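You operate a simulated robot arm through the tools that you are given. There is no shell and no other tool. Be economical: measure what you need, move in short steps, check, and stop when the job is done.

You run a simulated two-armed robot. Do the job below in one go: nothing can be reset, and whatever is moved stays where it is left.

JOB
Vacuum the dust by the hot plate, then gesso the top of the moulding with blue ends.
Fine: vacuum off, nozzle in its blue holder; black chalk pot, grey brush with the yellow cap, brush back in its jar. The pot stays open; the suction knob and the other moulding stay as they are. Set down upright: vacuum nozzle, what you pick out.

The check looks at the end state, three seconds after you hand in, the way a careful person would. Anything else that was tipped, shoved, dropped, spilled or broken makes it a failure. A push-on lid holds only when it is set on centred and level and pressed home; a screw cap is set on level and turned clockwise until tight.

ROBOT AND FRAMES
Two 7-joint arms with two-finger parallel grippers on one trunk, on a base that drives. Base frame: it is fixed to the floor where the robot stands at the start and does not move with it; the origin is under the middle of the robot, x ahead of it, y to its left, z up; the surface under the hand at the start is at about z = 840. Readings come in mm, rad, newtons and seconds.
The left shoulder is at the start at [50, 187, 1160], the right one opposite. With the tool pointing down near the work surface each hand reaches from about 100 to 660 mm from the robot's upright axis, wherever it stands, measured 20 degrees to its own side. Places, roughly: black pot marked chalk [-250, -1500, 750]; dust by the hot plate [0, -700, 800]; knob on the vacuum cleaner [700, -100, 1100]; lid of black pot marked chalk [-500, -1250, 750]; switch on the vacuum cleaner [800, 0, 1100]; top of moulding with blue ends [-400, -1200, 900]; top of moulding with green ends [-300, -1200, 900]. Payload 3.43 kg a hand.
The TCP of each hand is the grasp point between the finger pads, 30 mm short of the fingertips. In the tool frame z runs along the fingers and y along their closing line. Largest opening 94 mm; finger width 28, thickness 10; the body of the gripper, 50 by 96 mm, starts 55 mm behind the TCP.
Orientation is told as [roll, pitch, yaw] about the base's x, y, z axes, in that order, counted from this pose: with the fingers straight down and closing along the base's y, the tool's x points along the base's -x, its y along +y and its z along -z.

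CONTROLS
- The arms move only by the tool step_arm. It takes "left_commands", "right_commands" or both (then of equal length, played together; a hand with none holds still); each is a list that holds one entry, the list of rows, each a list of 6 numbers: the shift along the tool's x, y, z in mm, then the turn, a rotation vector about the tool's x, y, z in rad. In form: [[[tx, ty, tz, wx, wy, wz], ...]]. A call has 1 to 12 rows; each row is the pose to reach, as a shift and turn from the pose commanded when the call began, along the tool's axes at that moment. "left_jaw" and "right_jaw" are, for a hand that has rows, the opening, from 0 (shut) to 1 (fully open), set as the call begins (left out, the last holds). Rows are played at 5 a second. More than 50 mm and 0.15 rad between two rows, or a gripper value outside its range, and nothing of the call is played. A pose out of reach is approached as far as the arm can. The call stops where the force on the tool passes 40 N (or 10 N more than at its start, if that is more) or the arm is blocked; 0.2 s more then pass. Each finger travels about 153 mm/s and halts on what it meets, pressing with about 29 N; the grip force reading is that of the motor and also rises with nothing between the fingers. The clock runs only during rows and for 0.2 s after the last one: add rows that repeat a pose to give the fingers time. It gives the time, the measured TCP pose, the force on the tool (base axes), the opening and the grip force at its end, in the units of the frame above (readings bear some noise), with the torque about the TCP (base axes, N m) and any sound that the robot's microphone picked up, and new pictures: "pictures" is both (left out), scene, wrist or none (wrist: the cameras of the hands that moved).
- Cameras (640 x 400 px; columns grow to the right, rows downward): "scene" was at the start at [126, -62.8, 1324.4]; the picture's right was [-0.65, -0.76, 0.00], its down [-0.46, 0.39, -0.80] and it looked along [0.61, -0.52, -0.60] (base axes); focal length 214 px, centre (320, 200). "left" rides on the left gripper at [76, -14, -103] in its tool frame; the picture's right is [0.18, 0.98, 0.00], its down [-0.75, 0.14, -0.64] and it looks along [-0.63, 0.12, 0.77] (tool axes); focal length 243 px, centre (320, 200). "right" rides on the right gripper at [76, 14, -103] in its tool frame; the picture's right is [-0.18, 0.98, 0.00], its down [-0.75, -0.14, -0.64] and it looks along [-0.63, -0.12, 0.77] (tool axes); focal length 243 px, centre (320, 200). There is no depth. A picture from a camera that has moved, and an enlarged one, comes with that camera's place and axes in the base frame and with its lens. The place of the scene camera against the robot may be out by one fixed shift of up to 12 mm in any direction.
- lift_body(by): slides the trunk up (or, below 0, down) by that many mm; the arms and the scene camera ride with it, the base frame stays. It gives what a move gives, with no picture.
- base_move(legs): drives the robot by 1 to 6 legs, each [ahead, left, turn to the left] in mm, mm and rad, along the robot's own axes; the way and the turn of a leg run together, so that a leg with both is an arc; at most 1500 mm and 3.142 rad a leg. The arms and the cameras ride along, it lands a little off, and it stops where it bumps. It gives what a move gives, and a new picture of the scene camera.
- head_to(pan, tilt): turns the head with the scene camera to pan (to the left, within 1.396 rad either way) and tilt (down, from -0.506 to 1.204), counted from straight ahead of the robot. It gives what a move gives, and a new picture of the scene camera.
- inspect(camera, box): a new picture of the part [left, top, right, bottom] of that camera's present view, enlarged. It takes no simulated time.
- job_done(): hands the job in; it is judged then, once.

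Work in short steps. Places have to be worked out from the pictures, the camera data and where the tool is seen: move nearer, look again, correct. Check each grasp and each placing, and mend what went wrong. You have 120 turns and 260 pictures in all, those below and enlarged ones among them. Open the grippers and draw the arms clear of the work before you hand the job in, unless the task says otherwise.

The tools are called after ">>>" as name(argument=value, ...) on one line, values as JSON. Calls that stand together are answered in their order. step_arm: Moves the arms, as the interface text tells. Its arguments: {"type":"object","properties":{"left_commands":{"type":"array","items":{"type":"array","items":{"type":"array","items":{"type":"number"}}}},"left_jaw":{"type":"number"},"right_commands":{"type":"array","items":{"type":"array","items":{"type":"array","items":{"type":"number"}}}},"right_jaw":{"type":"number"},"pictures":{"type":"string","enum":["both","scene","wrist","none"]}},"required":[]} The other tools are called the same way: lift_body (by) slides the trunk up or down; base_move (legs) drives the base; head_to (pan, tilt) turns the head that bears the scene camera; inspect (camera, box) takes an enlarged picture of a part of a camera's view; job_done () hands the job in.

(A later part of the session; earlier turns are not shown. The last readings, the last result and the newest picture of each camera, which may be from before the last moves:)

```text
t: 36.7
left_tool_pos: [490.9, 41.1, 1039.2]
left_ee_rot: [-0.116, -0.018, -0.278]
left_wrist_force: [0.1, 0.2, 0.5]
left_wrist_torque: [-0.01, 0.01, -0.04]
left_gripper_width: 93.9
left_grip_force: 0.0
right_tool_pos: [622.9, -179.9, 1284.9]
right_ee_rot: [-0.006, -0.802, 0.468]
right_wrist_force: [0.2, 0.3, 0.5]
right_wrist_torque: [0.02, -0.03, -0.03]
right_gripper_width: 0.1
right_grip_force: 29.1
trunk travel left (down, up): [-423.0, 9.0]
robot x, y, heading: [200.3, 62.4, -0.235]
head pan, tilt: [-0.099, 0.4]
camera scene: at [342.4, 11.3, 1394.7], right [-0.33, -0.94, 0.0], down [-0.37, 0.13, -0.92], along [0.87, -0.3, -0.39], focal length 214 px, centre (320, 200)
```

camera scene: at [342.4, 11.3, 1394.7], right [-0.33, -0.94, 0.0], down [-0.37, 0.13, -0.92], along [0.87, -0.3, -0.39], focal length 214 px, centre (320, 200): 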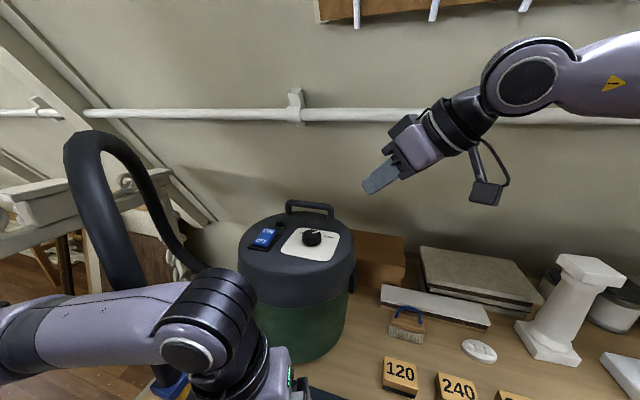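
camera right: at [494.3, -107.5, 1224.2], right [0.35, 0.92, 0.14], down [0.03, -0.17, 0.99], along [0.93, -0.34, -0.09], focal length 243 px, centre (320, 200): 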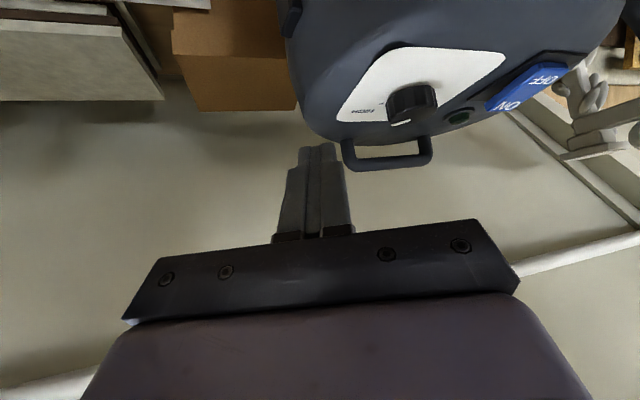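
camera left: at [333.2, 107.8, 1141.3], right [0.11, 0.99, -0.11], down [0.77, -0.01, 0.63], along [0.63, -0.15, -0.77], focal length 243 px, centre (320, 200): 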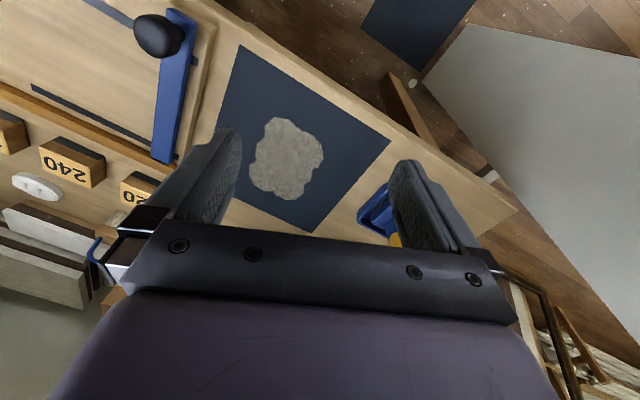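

The base could move up freely. The ON half is now fixed at about (772,-10,1142). Bring the right fingertip to hover ~40 mm above it.

>>> step_arm(right_commands=[[[-14, 18, 37, 0, 0, 0], [-28, 35, 74, 0, 0, 0], [-42, 53, 111, 0, 0, 0], [-56, 70, 148, 0, 0, 0], [-70, 88, 185, 0, 0, 0]]], pictures="both")

```text
t: 37.9
left_tool_pos: [490.5, 39.6, 1039.5]
left_ee_rot: [-0.115, -0.018, -0.279]
left_wrist_force: [-0.7, 0.6, 0.5]
left_wrist_torque: [0.02, 0.01, -0.01]
left_gripper_width: 93.8
left_grip_force: 0.0
right_tool_pos: [674.9, -102.6, 1234.6]
right_ee_rot: [-0.008, -0.801, 0.467]
right_wrist_force: [-0.4, 0.0, 0.3]
right_wrist_torque: [0.01, 0.0, -0.02]
right_gripper_width: 0.0
right_grip_force: 29.2
right hand out of reach, approached as far as the arm can: row 3, 4, 5
trunk travel left (down, up): [-423.0, 9.0]
robot x, y, heading: [202.0, 64.1, -0.237]
head pan, tilt: [-0.099, 0.4]
camera scene: at [342.6, 11.5, 1395.0], right [-0.33, -0.94, 0.0], down [-0.37, 0.13, -0.92], along [0.87, -0.3, -0.39], focal length 214 px, centre (320, 200)
camera right: at [554.4, -146.0, 1249.9], right [-0.32, 0.94, 0.13], down [0.12, -0.09, 0.99], along [0.94, 0.34, -0.08], focal length 243 px, centre (320, 200)
```

scene: 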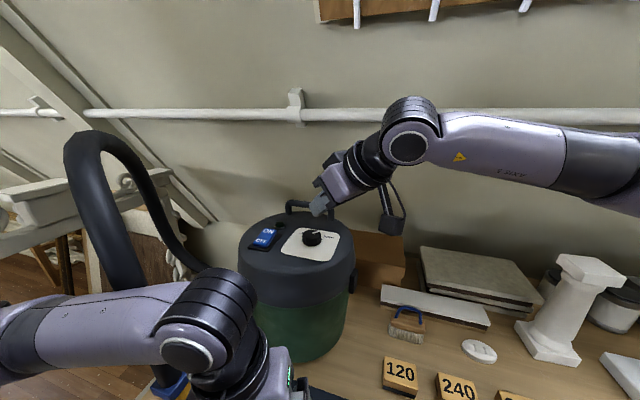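
right: 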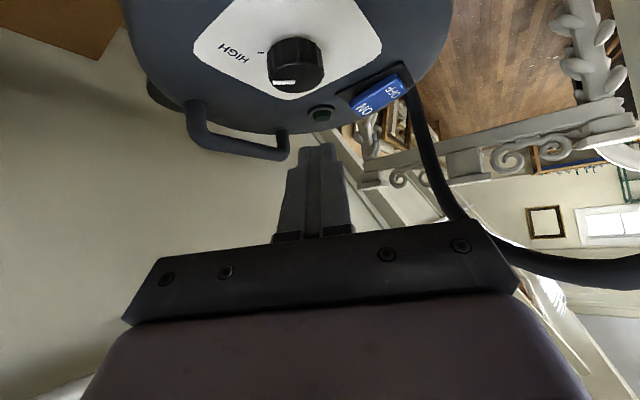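

The right arm can't reach across toward its left. With the switch ~20° to its right it will, so: retract the right hand, draw the left hand in, and turn the base further left (elbow model shows clearance from the machine).

>>> step_arm(left_commands=[[[10, -20, 0, 0, 0, 0], [20, -40, 0, 0, 0, 0], [30, -60, 0, 0, 0, 0]]], right_commands=[[[16, 0, -40, 0, 0, 0], [32, 0, -80, 0, 0, 0], [48, 0, -121, 0, 0, 0]]], pictures="none")

>>> base_move(legs=[[0, 0, 0.22], [0, 0, 0.23]])

```text
t: 38.7
left_tool_pos: [445.8, -7.9, 1045.1]
left_ee_rot: [-0.116, -0.018, -0.28]
left_wrist_force: [0.7, -0.6, -0.2]
left_wrist_torque: [-0.01, 0.02, -0.02]
left_gripper_width: 93.9
left_grip_force: 0.1
right_tool_pos: [566.2, -157.1, 1277.6]
right_ee_rot: [-0.005, -0.8, 0.468]
right_wrist_force: [-0.1, -0.6, -0.6]
right_wrist_torque: [0.03, -0.03, -0.04]
right_gripper_width: 0.0
right_grip_force: 29.3
trunk travel left (down, up): [-423.0, 9.0]
robot x, y, heading: [199.6, 59.6, -0.234]
head pan, tilt: [-0.099, 0.4]
```

```text
t: 39.4
left_tool_pos: [445.7, -7.5, 1045.3]
left_ee_rot: [-0.115, -0.016, -0.275]
left_wrist_force: [0.8, 0.6, 0.4]
left_wrist_torque: [0.03, 0.03, 0.0]
left_gripper_width: 94.0
left_grip_force: 0.2
right_tool_pos: [566.1, -154.9, 1277.1]
right_ee_rot: [-0.004, -0.799, 0.473]
right_wrist_force: [-0.2, -0.1, 1.5]
right_wrist_torque: [0.02, 0.01, 0.0]
right_gripper_width: 0.0
right_grip_force: 29.1
trunk travel left (down, up): [-423.0, 9.0]
robot x, y, heading: [200.1, 66.2, -0.231]
head pan, tilt: [-0.099, 0.4]
stopped in leg 1: the robot was blocked; the commanded pose is now the measured one
camera scene: at [341.9, 11.5, 1394.8], right [-0.32, -0.95, 0.0], down [-0.37, 0.13, -0.92], along [0.87, -0.3, -0.39], focal length 214 px, centre (320, 200)
```

scene: 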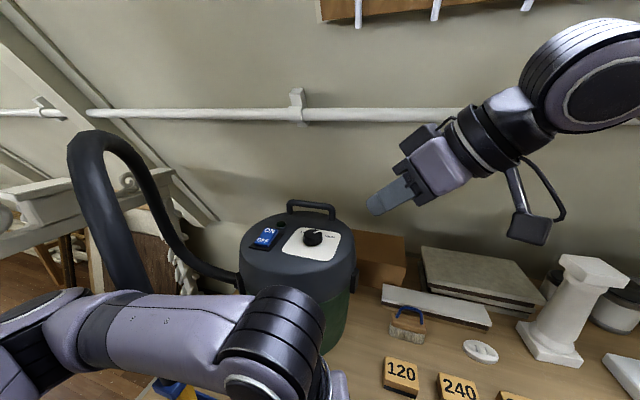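

The turn is blocked at once. I look left to see what the elbow or base touches.

>>> head_to(pan=0.9, tilt=0.7)

```text
t: 40.7
left_tool_pos: [445.6, -7.3, 1044.5]
left_ee_rot: [-0.113, -0.017, -0.273]
left_wrist_force: [0.3, 0.6, 0.3]
left_wrist_torque: [-0.02, 0.0, 0.0]
left_gripper_width: 94.1
left_grip_force: 0.1
right_tool_pos: [565.4, -155.3, 1277.3]
right_ee_rot: [-0.004, -0.799, 0.473]
right_wrist_force: [-0.3, 0.4, 0.2]
right_wrist_torque: [-0.01, -0.02, 0.02]
right_gripper_width: 0.4
right_grip_force: 29.6
trunk travel left (down, up): [-423.0, 9.0]
robot x, y, heading: [196.1, 58.1, -0.229]
head pan, tilt: [0.901, 0.7]
camera scene: at [320.1, 94.3, 1368.0], right [0.62, -0.78, 0.0], down [-0.5, -0.4, -0.77], along [0.6, 0.48, -0.64], focal length 214 px, centre (320, 200)
```

scene: 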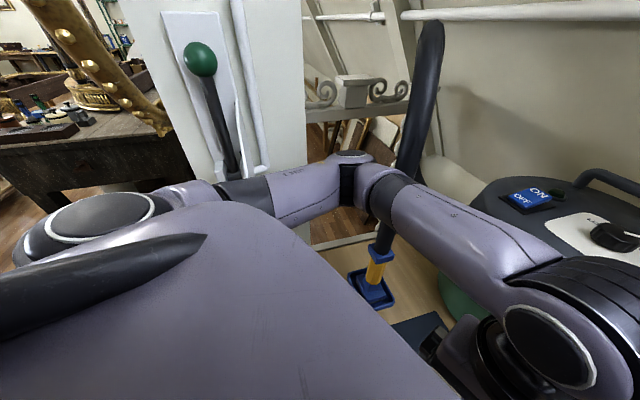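

The upper arm/elbow lies between the lever and hose. I'll back away, turn in the open, and come in again with the robot facing the vacuum so the left elbow trails behind.

>>> base_move(legs=[[-252, -22, 0], [0, 0, 0.49]])

```text
t: 43.9
left_tool_pos: [202.0, 152.2, 1044.4]
left_ee_rot: [-0.116, -0.012, 0.213]
left_wrist_force: [-0.8, -0.2, 0.4]
left_wrist_torque: [0.02, -0.02, 0.0]
left_gripper_width: 94.0
left_grip_force: 0.0
right_tool_pos: [378.2, 78.6, 1277.2]
right_ee_rot: [-0.005, -0.798, 0.958]
right_wrist_force: [0.8, -0.5, 0.0]
right_wrist_torque: [-0.02, 0.01, 0.0]
right_gripper_width: 0.0
right_grip_force: 28.8
trunk travel left (down, up): [-423.0, 9.0]
robot x, y, heading: [-46.5, 97.3, 0.255]
head pan, tilt: [0.901, 0.7]
camera scene: at [42.1, 182.6, 1367.6], right [0.92, -0.4, 0.0], down [-0.26, -0.59, -0.76], along [0.31, 0.7, -0.64], focal length 214 px, centre (320, 200)
```

scene: 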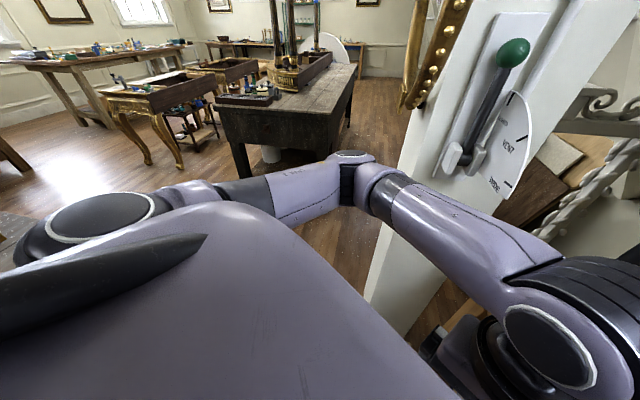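

Turned freely. Now drive in toward the vacuum and look ahead.

>>> base_move(legs=[[0, -142, 0], [215, 0, 0]])

>>> head_to(pan=-0.1, tilt=0.5)

```text
t: 47.2
left_tool_pos: [385.6, 107.7, 1048.4]
left_ee_rot: [-0.121, -0.025, 0.206]
left_wrist_force: [0.4, -0.2, -0.6]
left_wrist_torque: [0.01, 0.03, 0.0]
left_gripper_width: 93.7
left_grip_force: 0.1
right_tool_pos: [559.3, 32.3, 1282.9]
right_ee_rot: [-0.024, -0.801, 0.969]
right_wrist_force: [-0.2, 0.1, -0.4]
right_wrist_torque: [0.0, 0.01, -0.01]
right_gripper_width: 0.0
right_grip_force: 28.6
trunk travel left (down, up): [-423.0, 9.0]
robot x, y, heading: [141.7, 47.1, 0.254]
head pan, tilt: [0.901, 0.7]
stopped in leg 2: the robot was blocked; the commanded pose is now the measured one
camera scene: at [222.2, 139.4, 1369.9], right [0.91, -0.41, 0.01], down [-0.25, -0.59, -0.77], along [0.32, 0.7, -0.64], focal length 214 px, centre (320, 200)
```

scene: 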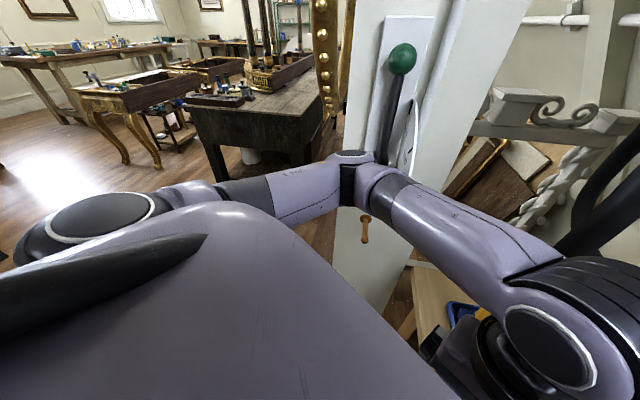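

```text
t: 48.5
left_tool_pos: [385.0, 107.2, 1048.9]
left_ee_rot: [-0.125, -0.03, 0.207]
left_wrist_force: [0.4, -0.3, -0.1]
left_wrist_torque: [0.0, 0.01, -0.01]
left_gripper_width: 94.3
left_grip_force: 0.0
right_tool_pos: [555.9, 34.0, 1285.2]
right_ee_rot: [-0.031, -0.803, 0.975]
right_wrist_force: [-0.3, 0.4, 0.6]
right_wrist_torque: [-0.01, 0.02, 0.01]
right_gripper_width: 0.2
right_grip_force: 28.7
trunk travel left (down, up): [-423.0, 9.0]
robot x, y, heading: [148.5, 45.7, 0.251]
head pan, tilt: [-0.099, 0.499]
camera scene: at [274.0, 76.7, 1388.0], right [0.15, -0.99, 0.01], down [-0.46, -0.08, -0.89], along [0.88, 0.13, -0.46], focal length 214 px, centre (320, 200)
```

scene: 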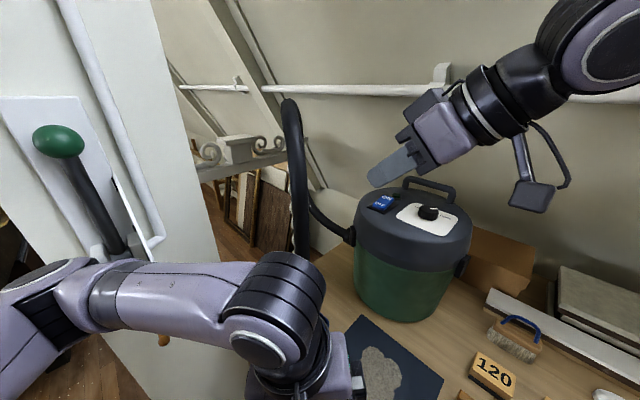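

The switch is now straight ahead of the right shoulder (~545 mm). Ease back 12 mm to relieve contact, then yaw the right hand to point ahead while moving toward the switch.

>>> base_move(legs=[[-12, -10, 0]])

>>> step_arm(right_commands=[[[0, 0, 0, 0.1, 0, 0.097], [0, 0, 0, 0.2, 0, 0.194], [0, 0, 0, 0.3, 0, 0.291], [0, 0, 0, 0.4, 0, 0.388], [0, 0, 0, 0.5, 0, 0.485]]], pictures="wrist")

```text
t: 49.4
left_tool_pos: [385.8, 106.9, 1044.8]
left_ee_rot: [-0.127, -0.016, 0.213]
left_wrist_force: [0.2, 0.4, 0.0]
left_wrist_torque: [0.0, 0.02, 0.02]
left_gripper_width: 94.0
left_grip_force: 0.0
right_tool_pos: [560.3, 36.7, 1279.3]
right_ee_rot: [-0.019, -0.792, 0.972]
right_wrist_force: [0.6, 0.5, 0.0]
right_wrist_torque: [0.03, -0.02, 0.02]
right_gripper_width: 0.0
right_grip_force: 28.6
trunk travel left (down, up): [-423.0, 9.0]
robot x, y, heading: [136.5, 46.7, 0.262]
head pan, tilt: [-0.099, 0.499]
stopped in leg 1: the robot was blocked; the commanded pose is now the measured one
camera scene: at [279.6, 77.5, 1386.1], right [0.16, -0.99, 0.01], down [-0.47, -0.08, -0.88], along [0.87, 0.13, -0.47], focal length 214 px, centre (320, 200)
```

scene: 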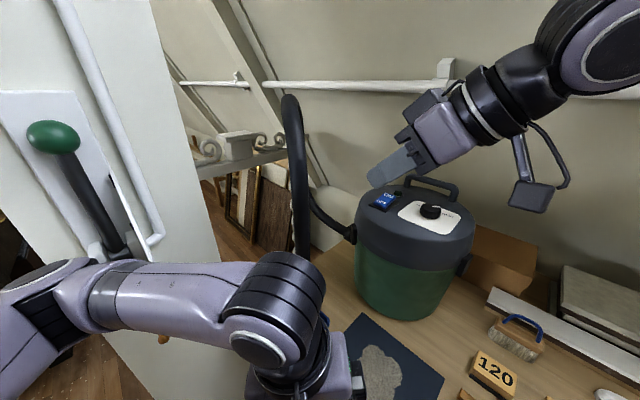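

```text
t: 50.6
left_tool_pos: [385.4, 108.0, 1045.0]
left_ee_rot: [-0.128, -0.021, 0.213]
left_wrist_force: [0.7, 0.1, -1.0]
left_wrist_torque: [0.02, 0.01, 0.01]
left_gripper_width: 94.1
left_grip_force: 0.0
right_tool_pos: [560.8, 36.6, 1279.1]
right_ee_rot: [-0.025, -0.806, 0.279]
right_wrist_force: [0.4, -0.5, -0.9]
right_wrist_torque: [0.03, -0.01, 0.0]
right_gripper_width: 0.4
right_grip_force: 29.0
trunk travel left (down, up): [-423.0, 9.0]
robot x, y, heading: [139.6, 42.5, 0.257]
head pan, tilt: [-0.099, 0.499]
camera right: at [433.8, 18.8, 1294.8], right [-0.13, 0.98, 0.11], down [0.09, -0.1, 0.99], along [0.99, 0.14, -0.07], focal length 243 px, centre (320, 200)
```

right: 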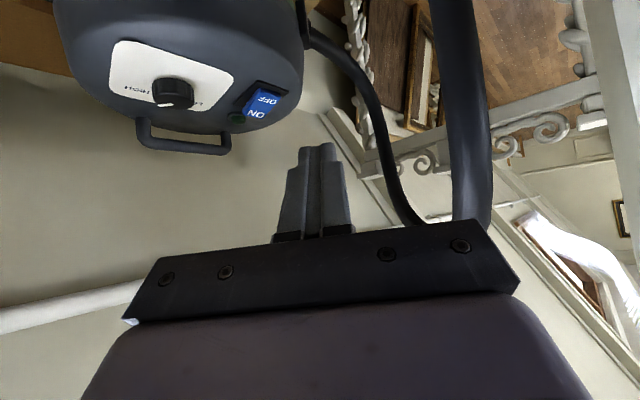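

ON lies at about (768,-8,1142) from the wrist view. Move the fingertip to hover ~35 mm above it.

>>> step_arm(right_commands=[[[-12, -20, 35, 0, 0, 0], [-24, -40, 69, 0, 0, 0], [-36, -60, 104, 0, 0, 0], [-48, -80, 138, 0, 0, 0], [-60, -100, 173, 0, 0, 0]]], pictures="both")

```text
t: 51.8
left_tool_pos: [385.1, 107.9, 1044.8]
left_ee_rot: [-0.128, -0.018, 0.215]
left_wrist_force: [-0.2, 0.5, 0.3]
left_wrist_torque: [0.0, 0.04, 0.03]
left_gripper_width: 94.1
left_grip_force: 0.0
right_tool_pos: [749.0, -20.8, 1205.5]
right_ee_rot: [-0.029, -0.803, 0.281]
right_wrist_force: [-0.8, 0.3, 0.0]
right_wrist_torque: [-0.02, 0.01, 0.02]
right_gripper_width: 0.0
right_grip_force: 29.1
trunk travel left (down, up): [-423.0, 9.0]
robot x, y, heading: [137.5, 40.4, 0.256]
head pan, tilt: [-0.099, 0.499]
camera scene: at [278.5, 78.9, 1385.6], right [0.16, -0.99, 0.01], down [-0.47, -0.09, -0.88], along [0.87, 0.13, -0.47], focal length 214 px, centre (320, 200)
camera right: at [622.2, -38.5, 1220.6], right [-0.13, 0.98, 0.11], down [0.09, -0.1, 0.99], along [0.99, 0.14, -0.07], focal length 243 px, centre (320, 200)
```

scene: 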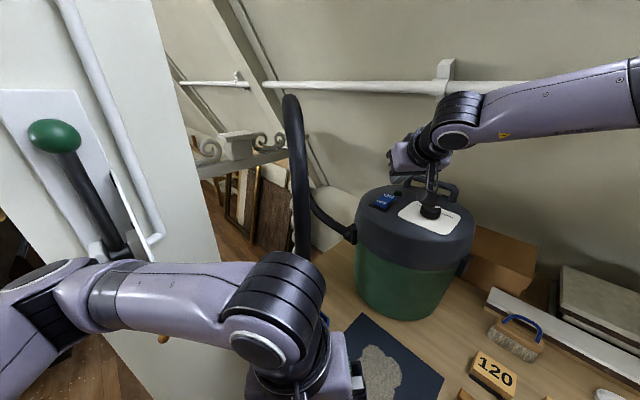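
right: 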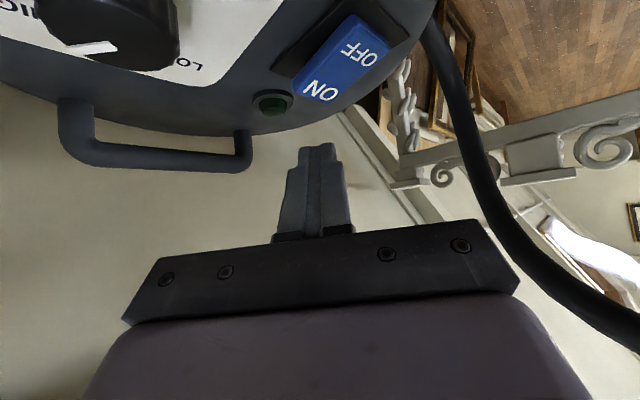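

The tip is ~40 mm over the ON half. Press straight down in small steps.

>>> step_arm(right_commands=[[[14, 6, 14, 0, 0, 0], [25, 6, 24, 0, 0, 0], [29, 6, 28, 0, 0, 0], [32, 6, 31, 0, 0, 0], [35, 6, 34, 0, 0, 0], [38, 6, 37, 0, 0, 0]]], pictures="both")

```text
t: 52.9
left_tool_pos: [384.2, 105.2, 1047.3]
left_ee_rot: [-0.123, -0.018, 0.214]
left_wrist_force: [-0.1, 0.1, 0.2]
left_wrist_torque: [-0.02, -0.02, 0.01]
left_gripper_width: 93.9
left_grip_force: 0.2
right_tool_pos: [747.0, -14.7, 1168.3]
right_ee_rot: [-0.015, -0.825, 0.27]
right_wrist_force: [-1.7, 0.7, 4.4]
right_wrist_torque: [0.06, 0.04, 0.06]
right_gripper_width: 0.0
right_grip_force: 28.8
trunk travel left (down, up): [-423.0, 9.0]
robot x, y, heading: [138.9, 41.6, 0.259]
head pan, tilt: [-0.099, 0.499]
heard: click
stopped in row 5 (right hand): the force on the tool passed its limit at 43 N (the readings are from after the stop); the commanded pose is now the measured one
camera scene: at [277.9, 74.7, 1388.2], right [0.16, -0.99, 0.01], down [-0.47, -0.08, -0.88], along [0.87, 0.13, -0.47], focal length 214 px, centre (320, 200)
camera right: at [620.4, -33.7, 1182.4], right [-0.13, 0.98, 0.13], down [0.07, -0.12, 0.99], along [0.99, 0.14, -0.05], focal length 243 px, centre (320, 200)
```

scene: 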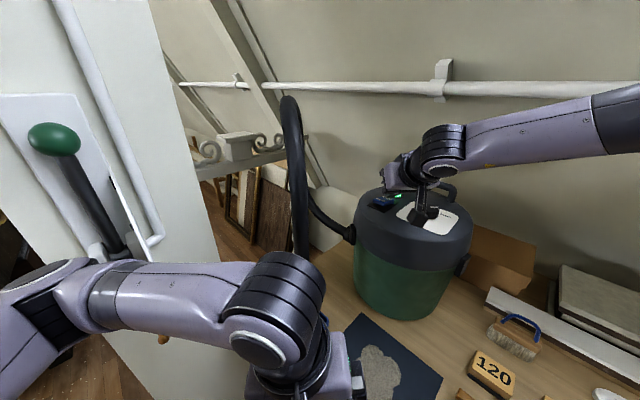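
right: 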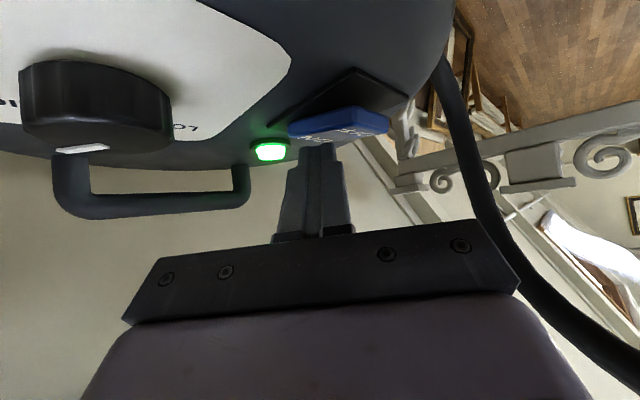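

Click heard and lamp is green: vacuum on. I lift off and retract the right hand to its tucked pose.

>>> step_arm(right_commands=[[[-22, 0, -21, 0, 0, 0], [-44, 0, -41, 0, 0, 0], [-20, 0, -70, 0, 0.1, 0], [10, 0, -103, 0, 0.22, 0], [40, 0, -136, 0, 0.34, 0], [70, 0, -168, 0, 0.46, 0], [100, 0, -200, 0, 0.58, 0], [130, 0, -233, 0, 0.7, 0], [160, 0, -265, 0, 0.82, 0]]], pictures="none")

>>> base_move(legs=[[-230, -100, 0], [0, 0, -0.9]])

```text
t: 54.9
left_tool_pos: [383.3, 105.5, 1045.9]
left_ee_rot: [-0.125, -0.023, 0.213]
left_wrist_force: [-0.9, -0.4, -0.3]
left_wrist_torque: [0.01, 0.0, 0.01]
left_gripper_width: 93.9
left_grip_force: 0.1
right_tool_pos: [452.2, -91.8, 1230.9]
right_ee_rot: [-0.014, -0.004, 0.26]
right_wrist_force: [-0.4, 0.5, 0.2]
right_wrist_torque: [-0.04, -0.01, 0.04]
right_gripper_width: 0.0
right_grip_force: 29.3
trunk travel left (down, up): [-423.0, 9.0]
robot x, y, heading: [138.2, 44.3, 0.258]
head pan, tilt: [-0.099, 0.499]
```

```text
t: 56.6
left_tool_pos: [253.9, 18.8, 1045.5]
left_ee_rot: [-0.112, -0.013, 0.222]
left_wrist_force: [-0.7, -0.3, 0.3]
left_wrist_torque: [0.02, 0.01, 0.02]
left_gripper_width: 93.8
left_grip_force: 0.1
right_tool_pos: [326.6, -181.2, 1226.2]
right_ee_rot: [-0.001, 0.004, 0.268]
right_wrist_force: [-0.3, 0.3, 0.0]
right_wrist_torque: [0.0, -0.02, 0.04]
right_gripper_width: 0.0
right_grip_force: 28.9
trunk travel left (down, up): [-423.0, 9.0]
robot x, y, heading: [1.1, -38.4, 0.267]
head pan, tilt: [-0.099, 0.499]
stopped in leg 1: the robot was blocked; the commanded pose is now the measured one
camera scene: at [150.4, -16.7, 1385.4], right [0.17, -0.99, 0.0], down [-0.47, -0.08, -0.88], along [0.87, 0.15, -0.48], focal length 214 px, centre (320, 200)
```

scene: 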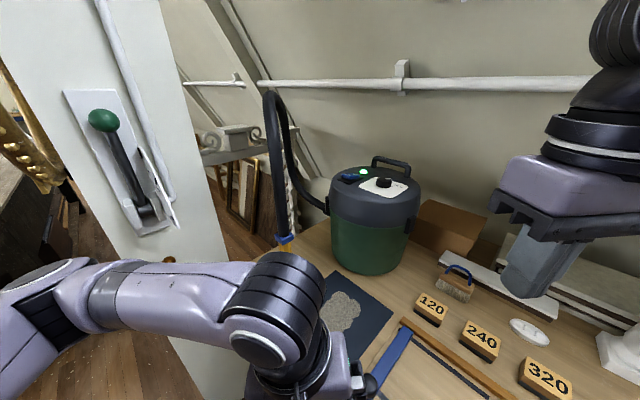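

Bumped against something (bench leg likely) while moving obliquely. Back straight out from the bench, then turn to face it.

>>> base_move(legs=[[-134, 174, 0], [0, 0, -0.9], [0, 125, 0]])

>>> head_to(pan=0.5, tilt=0.6)

```text
t: 62.5
left_tool_pos: [104.2, 31.4, 1043.5]
left_ee_rot: [-0.115, -0.015, -0.688]
left_wrist_force: [-0.7, 0.2, -0.7]
left_wrist_torque: [-0.01, 0.01, 0.01]
left_gripper_width: 94.1
left_grip_force: 0.1
right_tool_pos: [-8.5, -147.0, 1225.2]
right_ee_rot: [-0.001, 0.003, -0.641]
right_wrist_force: [0.2, -0.3, 0.1]
right_wrist_torque: [0.02, 0.05, 0.01]
right_gripper_width: 0.1
right_grip_force: 28.6
trunk travel left (down, up): [-423.0, 9.0]
robot x, y, heading: [-96.4, 193.3, -0.644]
head pan, tilt: [-0.099, 0.499]
camera scene: at [19.0, 90.6, 1385.4], right [-0.68, -0.74, 0.0], down [-0.35, 0.32, -0.88], along [0.65, -0.59, -0.48], focal length 214 px, centre (320, 200)
```

scene: 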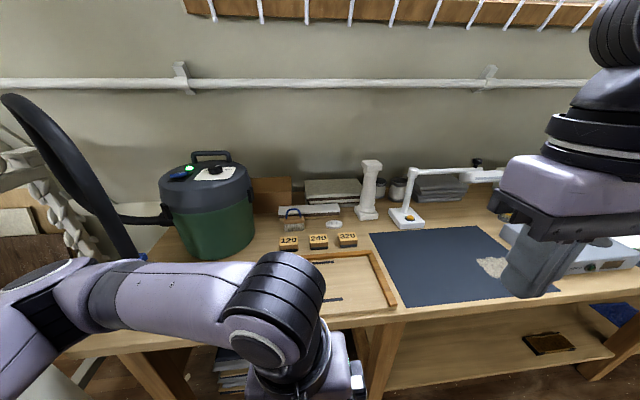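

```text
t: 63.5
left_tool_pos: [104.2, 30.5, 1044.3]
left_ee_rot: [-0.116, -0.014, -0.689]
left_wrist_force: [-1.5, -0.1, -0.4]
left_wrist_torque: [0.04, 0.0, -0.02]
left_gripper_width: 94.0
left_grip_force: 0.1
right_tool_pos: [-9.5, -148.1, 1225.8]
right_ee_rot: [-0.002, 0.004, -0.643]
right_wrist_force: [-0.2, 1.3, -0.4]
right_wrist_torque: [0.01, 0.0, 0.02]
right_gripper_width: 0.1
right_grip_force: 28.9
trunk travel left (down, up): [-423.0, 9.0]
robot x, y, heading: [-93.4, 192.9, -0.643]
head pan, tilt: [0.499, 0.6]
camera scene: at [39.2, 139.1, 1376.3], right [-0.14, -0.99, 0.0], down [-0.56, 0.08, -0.83], along [0.82, -0.12, -0.56], focal length 214 px, centre (320, 200)
```

scene: 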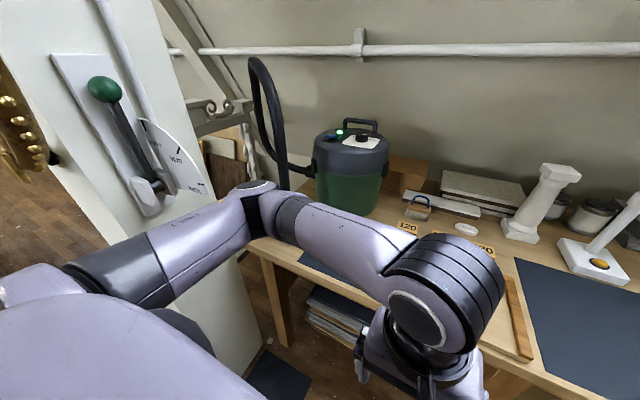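

Now at the nozzle stance. Move the left hand left and forward, levelling its slight tilt.

>>> step_arm(left_commands=[[[-18, 42, -5, -0.02, 0, -0.008], [-36, 84, -10, -0.04, 0, -0.016], [-54, 126, -15, -0.06, 0, -0.024], [-72, 168, -20, -0.08, 0, -0.032], [-90, 210, -25, -0.1, 0, -0.04], [-110, 252, -30, -0.116, 0, -0.046]]], left_jaw=1, pictures="none")

>>> step_arm(left_commands=[[[-10, 15, 0, 0, -0.117, 0], [-20, 30, 0, 0, -0.233, 0], [-30, 45, 0, 0, -0.35, 0], [-40, 60, 0, 0, -0.467, 0], [-50, 80, 0, 0, -0.583, 0], [-60, 100, 0, 0, -0.7, 0], [-70, 115, 0, 0, -0.817, 0], [-80, 130, 0, 0, -0.933, 0], [-90, 140, 0, 0, -1.05, 0]]], pictures="both")

```text
t: 64.9
left_tool_pos: [350.0, 158.5, 1046.9]
left_ee_rot: [-0.001, -0.011, -0.642]
left_wrist_force: [-0.5, 0.7, 0.3]
left_wrist_torque: [0.03, 0.05, 0.02]
left_gripper_width: 94.2
left_grip_force: 0.0
right_tool_pos: [-9.3, -147.9, 1226.5]
right_ee_rot: [-0.003, 0.004, -0.643]
right_wrist_force: [0.3, -0.4, -0.4]
right_wrist_torque: [-0.02, -0.01, -0.02]
right_gripper_width: 0.0
right_grip_force: 28.9
trunk travel left (down, up): [-423.0, 9.0]
robot x, y, heading: [-94.6, 194.3, -0.646]
head pan, tilt: [0.499, 0.6]
```

```text
t: 66.9
left_tool_pos: [504.9, 213.8, 1048.0]
left_ee_rot: [-0.001, -1.063, -0.645]
left_wrist_force: [-0.8, 0.4, 0.2]
left_wrist_torque: [0.01, 0.02, 0.0]
left_gripper_width: 94.2
left_grip_force: 0.2
right_tool_pos: [-8.9, -147.8, 1225.3]
right_ee_rot: [-0.002, 0.003, -0.643]
right_wrist_force: [-0.6, -0.4, -0.4]
right_wrist_torque: [0.01, -0.02, -0.03]
right_gripper_width: 0.0
right_grip_force: 29.1
trunk travel left (down, up): [-423.0, 9.0]
robot x, y, heading: [-96.7, 195.9, -0.647]
head pan, tilt: [0.499, 0.6]
camera scene: at [39.4, 139.2, 1376.3], right [-0.14, -0.99, 0.0], down [-0.56, 0.08, -0.83], along [0.82, -0.12, -0.57], focal length 214 px, centre (320, 200)
camera left: at [395.3, 280.4, 1030.5], right [0.52, 0.84, -0.16], down [-0.07, 0.23, 0.97], along [0.85, -0.49, 0.18], focal length 243 px, centre (320, 200)
```

scene: 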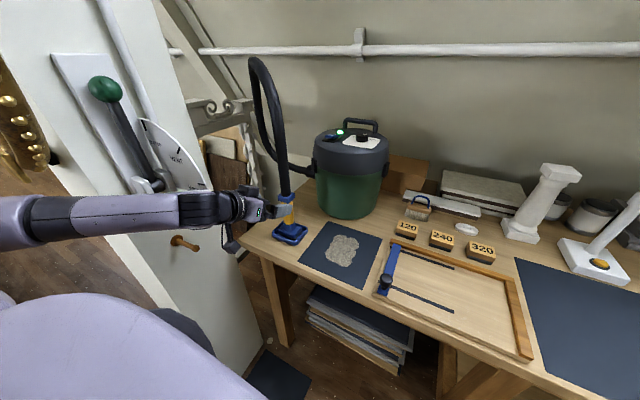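
left: 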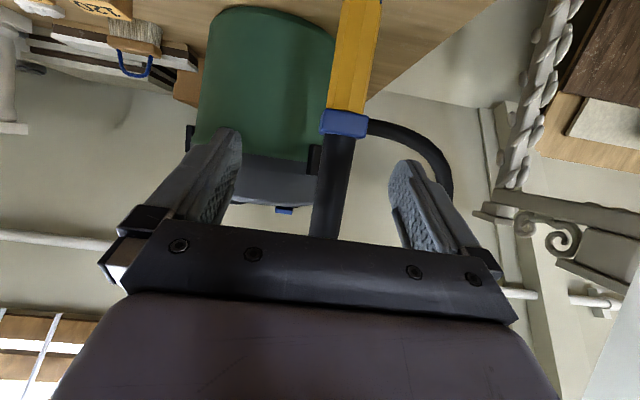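

The pipe is at about (613,164), 25 mm left of the hand's line, collar at z≈990. I lower the open hand to z≈950 and slide forward around the yellow section.

>>> step_arm(left_commands=[[[22, 12, 12, 0, 0, 0], [44, 25, 24, 0, 0, 0], [86, 25, 48, 0, 0, 0], [67, 25, 82, 0, 0, 0], [48, 25, 116, 0, 0, 0]]], pictures="both")

```text
t: 68.1
left_tool_pos: [582.9, 189.5, 949.6]
left_ee_rot: [0.002, -1.06, -0.645]
left_wrist_force: [-1.0, 0.2, 0.9]
left_wrist_torque: [0.0, -0.02, -0.02]
left_gripper_width: 94.1
left_grip_force: 0.0
right_tool_pos: [-9.0, -148.7, 1224.8]
right_ee_rot: [-0.003, 0.004, -0.641]
right_wrist_force: [0.4, 0.5, -0.5]
right_wrist_torque: [0.01, 0.02, 0.0]
right_gripper_width: 0.0
right_grip_force: 28.8
trunk travel left (down, up): [-423.0, 9.0]
robot x, y, heading: [-98.9, 193.3, -0.641]
head pan, tilt: [0.499, 0.6]
camera scene: at [39.7, 138.9, 1376.2], right [-0.14, -0.99, 0.0], down [-0.56, 0.08, -0.82], along [0.82, -0.12, -0.57], focal length 214 px, centre (320, 200)
camera left: at [472.5, 255.5, 933.8], right [0.52, 0.84, -0.16], down [-0.07, 0.23, 0.97], along [0.85, -0.49, 0.18], focal length 243 px, centre (320, 200)
```

scene: 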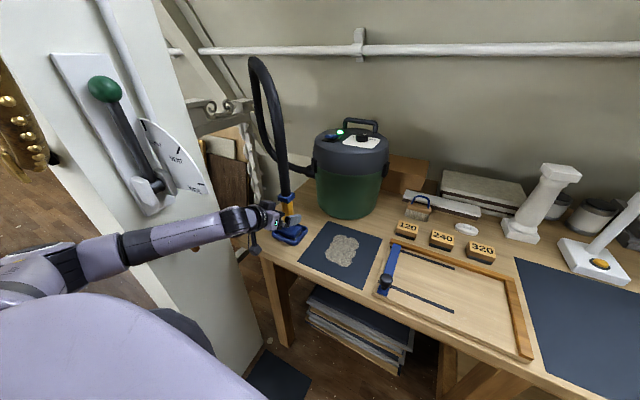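
left: 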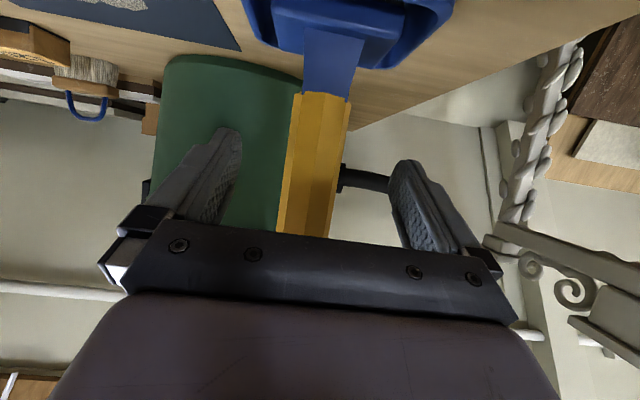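

The pipe runs centred between the fingers. Slide forward 32 mm and close.

>>> step_arm(left_commands=[[[-8, 0, 14, 0, 0, 0], [-16, 0, 28, 0, 0, 0]]], pictures="none")

>>> step_arm(left_commands=[[[0, 0, 0, 0, 0, 0], [0, 0, 0, 0, 0, 0], [0, 0, 0, 0, 0, 0]]], left_jaw=0, pictures="both")

```text
t: 68.7
left_tool_pos: [608.8, 169.7, 950.3]
left_ee_rot: [0.002, -1.06, -0.644]
left_wrist_force: [-0.3, -0.3, -0.4]
left_wrist_torque: [0.0, 0.0, 0.03]
left_gripper_width: 94.0
left_grip_force: 0.1
right_tool_pos: [-9.0, -147.4, 1225.2]
right_ee_rot: [-0.001, 0.004, -0.642]
right_wrist_force: [-0.5, 0.4, -0.2]
right_wrist_torque: [0.03, 0.04, 0.01]
right_gripper_width: 0.0
right_grip_force: 28.2
trunk travel left (down, up): [-423.0, 9.0]
robot x, y, heading: [-99.3, 193.1, -0.647]
head pan, tilt: [0.499, 0.6]
```

```text
t: 69.5
left_tool_pos: [608.1, 169.5, 949.8]
left_ee_rot: [0.003, -1.061, -0.646]
left_wrist_force: [-0.6, -0.8, 0.0]
left_wrist_torque: [-0.02, -0.04, -0.02]
left_gripper_width: 38.6
left_grip_force: 29.2
right_tool_pos: [-9.8, -147.0, 1225.2]
right_ee_rot: [-0.002, 0.003, -0.641]
right_wrist_force: [0.6, 0.2, -0.1]
right_wrist_torque: [-0.01, 0.06, 0.0]
right_gripper_width: 0.0
right_grip_force: 29.4
trunk travel left (down, up): [-423.0, 9.0]
robot x, y, heading: [-94.8, 191.9, -0.645]
head pan, tilt: [0.499, 0.6]
camera scene: at [39.1, 139.0, 1376.3], right [-0.14, -0.99, 0.0], down [-0.56, 0.08, -0.83], along [0.82, -0.12, -0.56], focal length 214 px, centre (320, 200)
camera left: at [499.1, 235.0, 933.4], right [0.52, 0.84, -0.16], down [-0.07, 0.23, 0.97], along [0.85, -0.49, 0.18], focal length 243 px, centre (320, 200)
```

scene: 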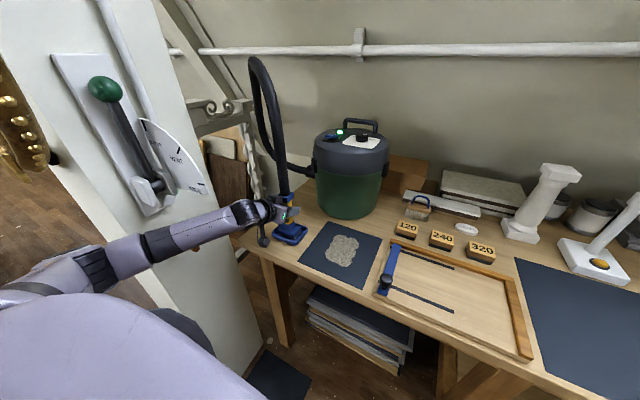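
left: 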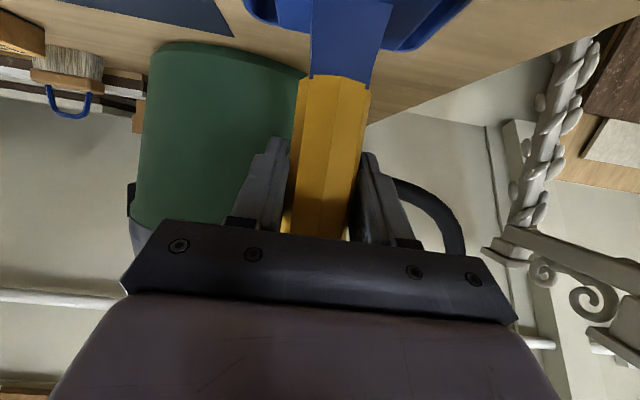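

Firm grip (38.6 mm). This pose (608.5, 169.6, 950) is the return pose. Lift straight up 90 mm.

>>> step_arm(left_commands=[[[-26, 0, -15, 0, 0, 0], [-52, 0, -29, 0, 0, 0], [-79, 0, -44, 0, 0, 0]]], pictures="both")

```text
t: 70.3
left_tool_pos: [609.5, 169.8, 1040.7]
left_ee_rot: [0.005, -1.06, -0.647]
left_wrist_force: [0.4, 0.4, -2.8]
left_wrist_torque: [0.04, -0.01, -0.01]
left_gripper_width: 38.7
left_grip_force: 29.3
right_tool_pos: [-9.4, -148.0, 1226.7]
right_ee_rot: [-0.002, 0.002, -0.644]
right_wrist_force: [-0.4, 0.0, 0.6]
right_wrist_torque: [0.03, -0.03, 0.05]
right_gripper_width: 0.1
right_grip_force: 28.7
trunk travel left (down, up): [-423.0, 9.0]
robot x, y, heading: [-95.1, 192.3, -0.645]
head pan, tilt: [0.499, 0.6]
camera scene: at [39.3, 139.1, 1376.2], right [-0.14, -0.99, 0.0], down [-0.56, 0.08, -0.83], along [0.82, -0.12, -0.56], focal length 214 px, centre (320, 200)
camera left: at [499.7, 235.0, 1023.5], right [0.52, 0.84, -0.16], down [-0.07, 0.23, 0.97], along [0.85, -0.49, 0.18], focal length 243 px, centre (320, 200)
```

scene: 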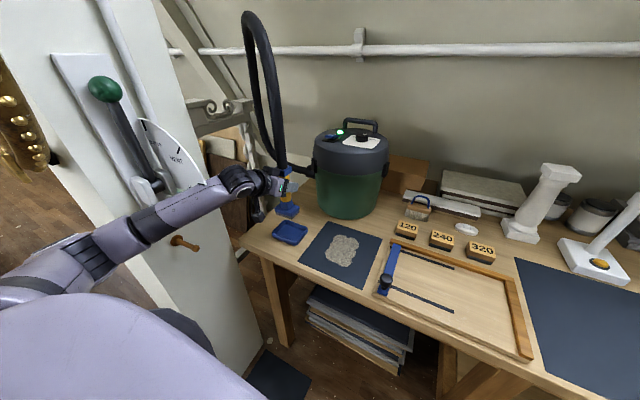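
left: 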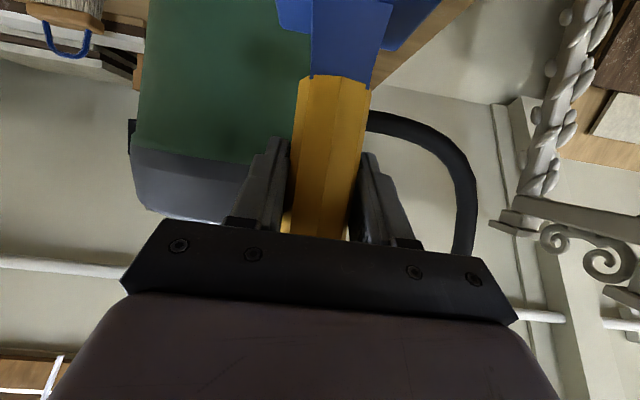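

Nozzle out, holder stayed. Now back the base off so the nozzle clears the bench front (avoiding the other dust), then drive right along the bench.

>>> base_move(legs=[[-170, 0, 0], [0, -600, 0]])

>>> head_to(pan=0.1, tilt=0.55)

```text
t: 77.2
left_tool_pos: [108.7, -212.1, 1039.9]
left_ee_rot: [0.002, -1.062, -0.644]
left_wrist_force: [0.6, 0.2, -2.7]
left_wrist_torque: [-0.02, -0.02, -0.01]
left_gripper_width: 38.8
left_grip_force: 29.4
right_tool_pos: [-509.1, -531.6, 1224.8]
right_ee_rot: [-0.002, 0.003, -0.641]
right_wrist_force: [0.2, 0.6, -0.3]
right_wrist_torque: [0.0, 0.0, -0.05]
right_gripper_width: 0.0
right_grip_force: 29.4
trunk travel left (down, up): [-423.0, 9.0]
robot x, y, heading: [-596.4, -187.5, -0.639]
head pan, tilt: [0.499, 0.6]
camera scene: at [-461.3, -243.9, 1376.2], right [-0.14, -0.99, 0.0], down [-0.56, 0.08, -0.82], along [0.82, -0.12, -0.57], focal length 214 px, centre (320, 200)
```

scene: 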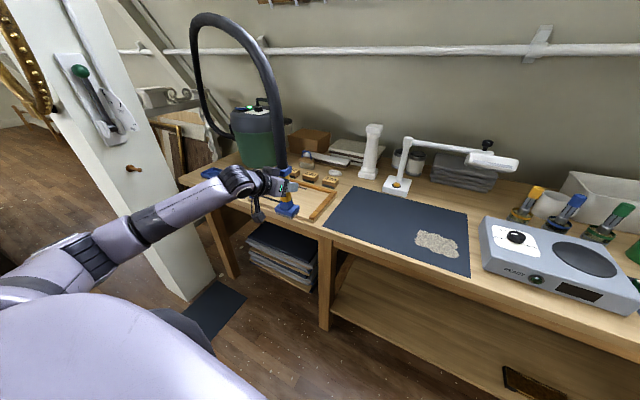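

```text
t: 78.1
left_tool_pos: [109.0, -212.6, 1040.6]
left_ee_rot: [0.002, -1.06, -0.643]
left_wrist_force: [0.2, -0.5, -1.2]
left_wrist_torque: [0.04, 0.0, 0.01]
left_gripper_width: 38.7
left_grip_force: 29.0
right_tool_pos: [-510.3, -530.6, 1227.1]
right_ee_rot: [-0.001, 0.005, -0.641]
right_wrist_force: [0.0, 0.1, -0.1]
right_wrist_torque: [-0.03, 0.01, 0.02]
right_gripper_width: 0.0
right_grip_force: 28.5
trunk travel left (down, up): [-423.0, 9.0]
robot x, y, heading: [-595.4, -191.4, -0.641]
head pan, tilt: [0.099, 0.55]
camera scene: at [-471.8, -277.5, 1380.7], right [-0.52, -0.86, 0.0], down [-0.45, 0.27, -0.85], along [0.73, -0.44, -0.52], focal length 214 px, centre (320, 200)
```

scene: 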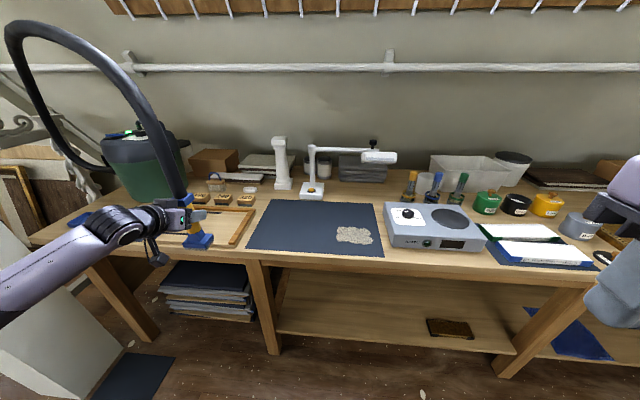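

Clear view. Dust spans about s 500–642 along the bench, d 367–482 deep (base ≈(-8,-707)). Drive right 430 mm, then ahead 170 mm so the nozzle hovers by the dust.

>>> base_move(legs=[[0, -430, 0], [170, 0, 0]])

>>> head_to(pan=0.45, tilt=0.6)

```text
t: 83.5
left_tool_pos: [-14.9, -656.5, 1039.4]
left_ee_rot: [0.002, -1.059, -0.627]
left_wrist_force: [1.0, -0.2, -2.4]
left_wrist_torque: [-0.02, -0.01, -0.01]
left_gripper_width: 38.8
left_grip_force: 29.1
right_tool_pos: [-627.8, -982.9, 1226.1]
right_ee_rot: [-0.001, 0.005, -0.626]
right_wrist_force: [0.2, 0.7, -1.1]
right_wrist_torque: [-0.04, 0.02, 0.01]
right_gripper_width: 0.1
right_grip_force: 29.2
trunk travel left (down, up): [-423.0, 9.0]
robot x, y, heading: [-723.5, -641.9, -0.628]
head pan, tilt: [0.099, 0.55]
camera scene: at [-594.6, -729.4, 1380.6], right [-0.5, -0.86, 0.0], down [-0.45, 0.26, -0.85], along [0.74, -0.43, -0.52], focal length 214 px, centre (320, 200)
```

scene: 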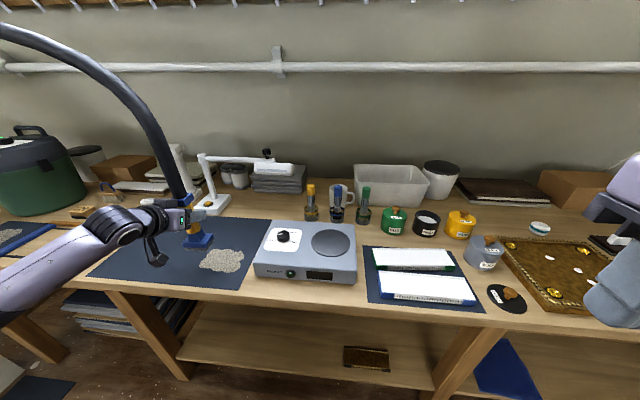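

```text
t: 84.3
left_tool_pos: [-15.2, -655.4, 1039.6]
left_ee_rot: [0.002, -1.06, -0.628]
left_wrist_force: [0.8, 0.5, -2.4]
left_wrist_torque: [-0.01, -0.02, 0.01]
left_gripper_width: 38.5
left_grip_force: 28.9
right_tool_pos: [-628.9, -982.6, 1224.7]
right_ee_rot: [-0.002, 0.005, -0.627]
right_wrist_force: [0.6, 0.5, 0.1]
right_wrist_torque: [-0.02, -0.03, -0.02]
right_gripper_width: 0.0
right_grip_force: 28.7
trunk travel left (down, up): [-423.0, 9.0]
robot x, y, heading: [-722.5, -641.2, -0.627]
head pan, tilt: [0.45, 0.6]
camera scene: at [-585.8, -699.4, 1376.2], right [-0.18, -0.98, 0.0], down [-0.56, 0.1, -0.82], along [0.81, -0.15, -0.57], focal length 214 px, centre (320, 200)
```

scene: 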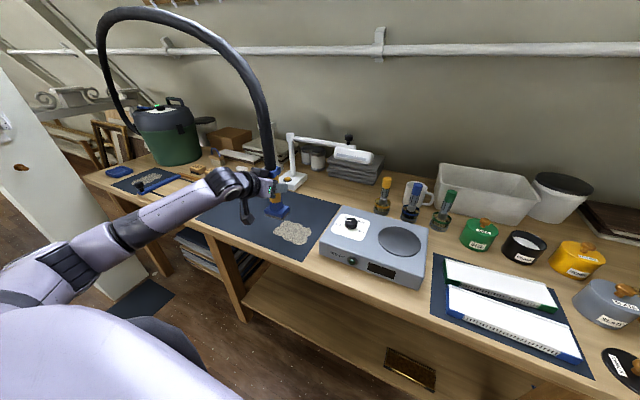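

Enlarge the nozzle and dust to see the foot's shape and height.

>>> inspect(camera="scene", box=[220, 160, 348, 260])

>>> inspect(camera="left", box=[0, 0, 640, 400])

```text
4.00 times, centred on (284, 210) of scene
camera zoom: at [-585.8, -699.4, 1376.2], right [-0.18, -0.98, 0.0], down [-0.56, 0.1, -0.82], along [0.81, -0.15, -0.57], focal length 858 px, centre (464, 160)
```

zoom: 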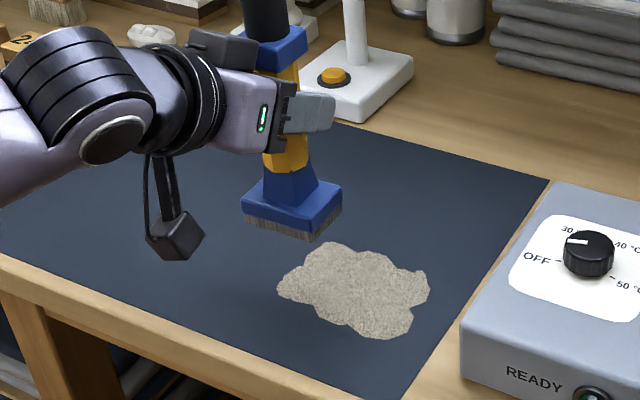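

```text
1.00 times, centred on (320, 200) of left (not enlarged: the box is as wide or as high as the picture)
camera zoom: at [-126.2, -592.1, 1023.1], right [0.5, 0.85, -0.16], down [-0.07, 0.23, 0.97], along [0.86, -0.48, 0.18], focal length 243 px, centre (320, 200)
```

zoom: 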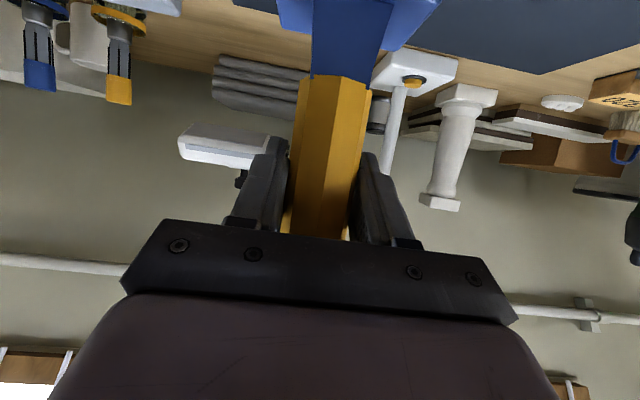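

Foot with bristle skirt ~70×45 mm; hot plate's left face is at s≈690, so I'll keep the nozzle to s≤635. Lower it beside the dust onto the mat (TCP z≈951).

>>> step_arm(left_commands=[[[20, 20, 11, 0, 0, 0], [39, 40, 22, 0, 0, 0], [58, 50, 33, 0, 0, 0], [70, 50, 39, 0, 0, 0], [77, 50, 43, 0, 0, 0]]], pictures="scene")

>>> inspect(camera="scene", box=[220, 160, 348, 260])

```text
t: 85.5
left_tool_pos: [14.3, -613.5, 950.9]
left_ee_rot: [0.003, -1.062, -0.628]
left_wrist_force: [0.5, -0.5, -2.6]
left_wrist_torque: [0.0, 0.0, -0.03]
left_gripper_width: 38.7
left_grip_force: 29.2
right_tool_pos: [-629.6, -982.6, 1225.6]
right_ee_rot: [-0.003, 0.003, -0.627]
right_wrist_force: [0.5, -0.8, 0.0]
right_wrist_torque: [-0.01, 0.02, 0.01]
right_gripper_width: 0.2
right_grip_force: 29.4
trunk travel left (down, up): [-423.0, 9.0]
robot x, y, heading: [-720.8, -640.5, -0.623]
head pan, tilt: [0.45, 0.6]
camera scene: at [-585.7, -699.2, 1376.2], right [-0.18, -0.98, 0.0], down [-0.56, 0.1, -0.82], along [0.81, -0.15, -0.57], focal length 214 px, centre (320, 200)
```

scene: 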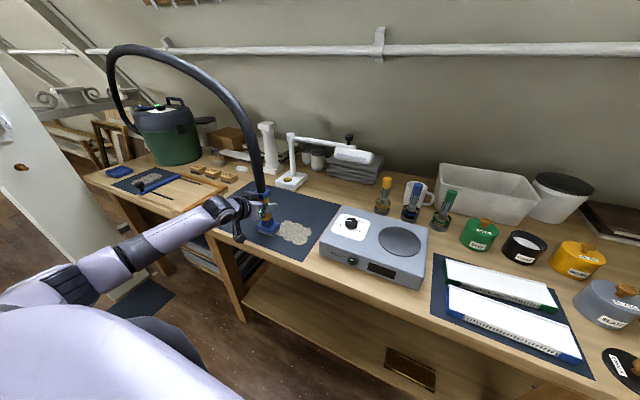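

```text
4.00 times, centred on (284, 210) of scene
camera zoom: at [-585.7, -699.2, 1376.2], right [-0.18, -0.98, 0.0], down [-0.56, 0.1, -0.82], along [0.81, -0.15, -0.57], focal length 858 px, centre (464, 160)
```

zoom: 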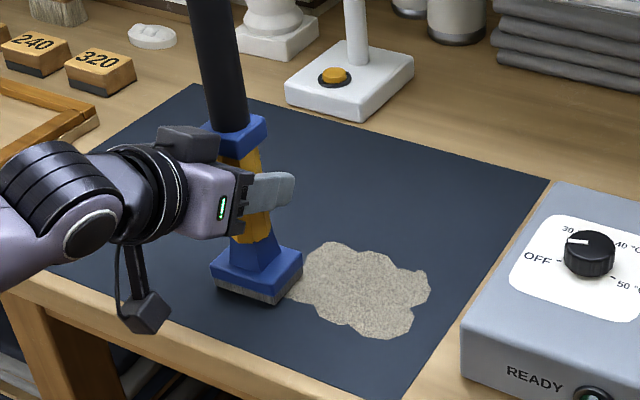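

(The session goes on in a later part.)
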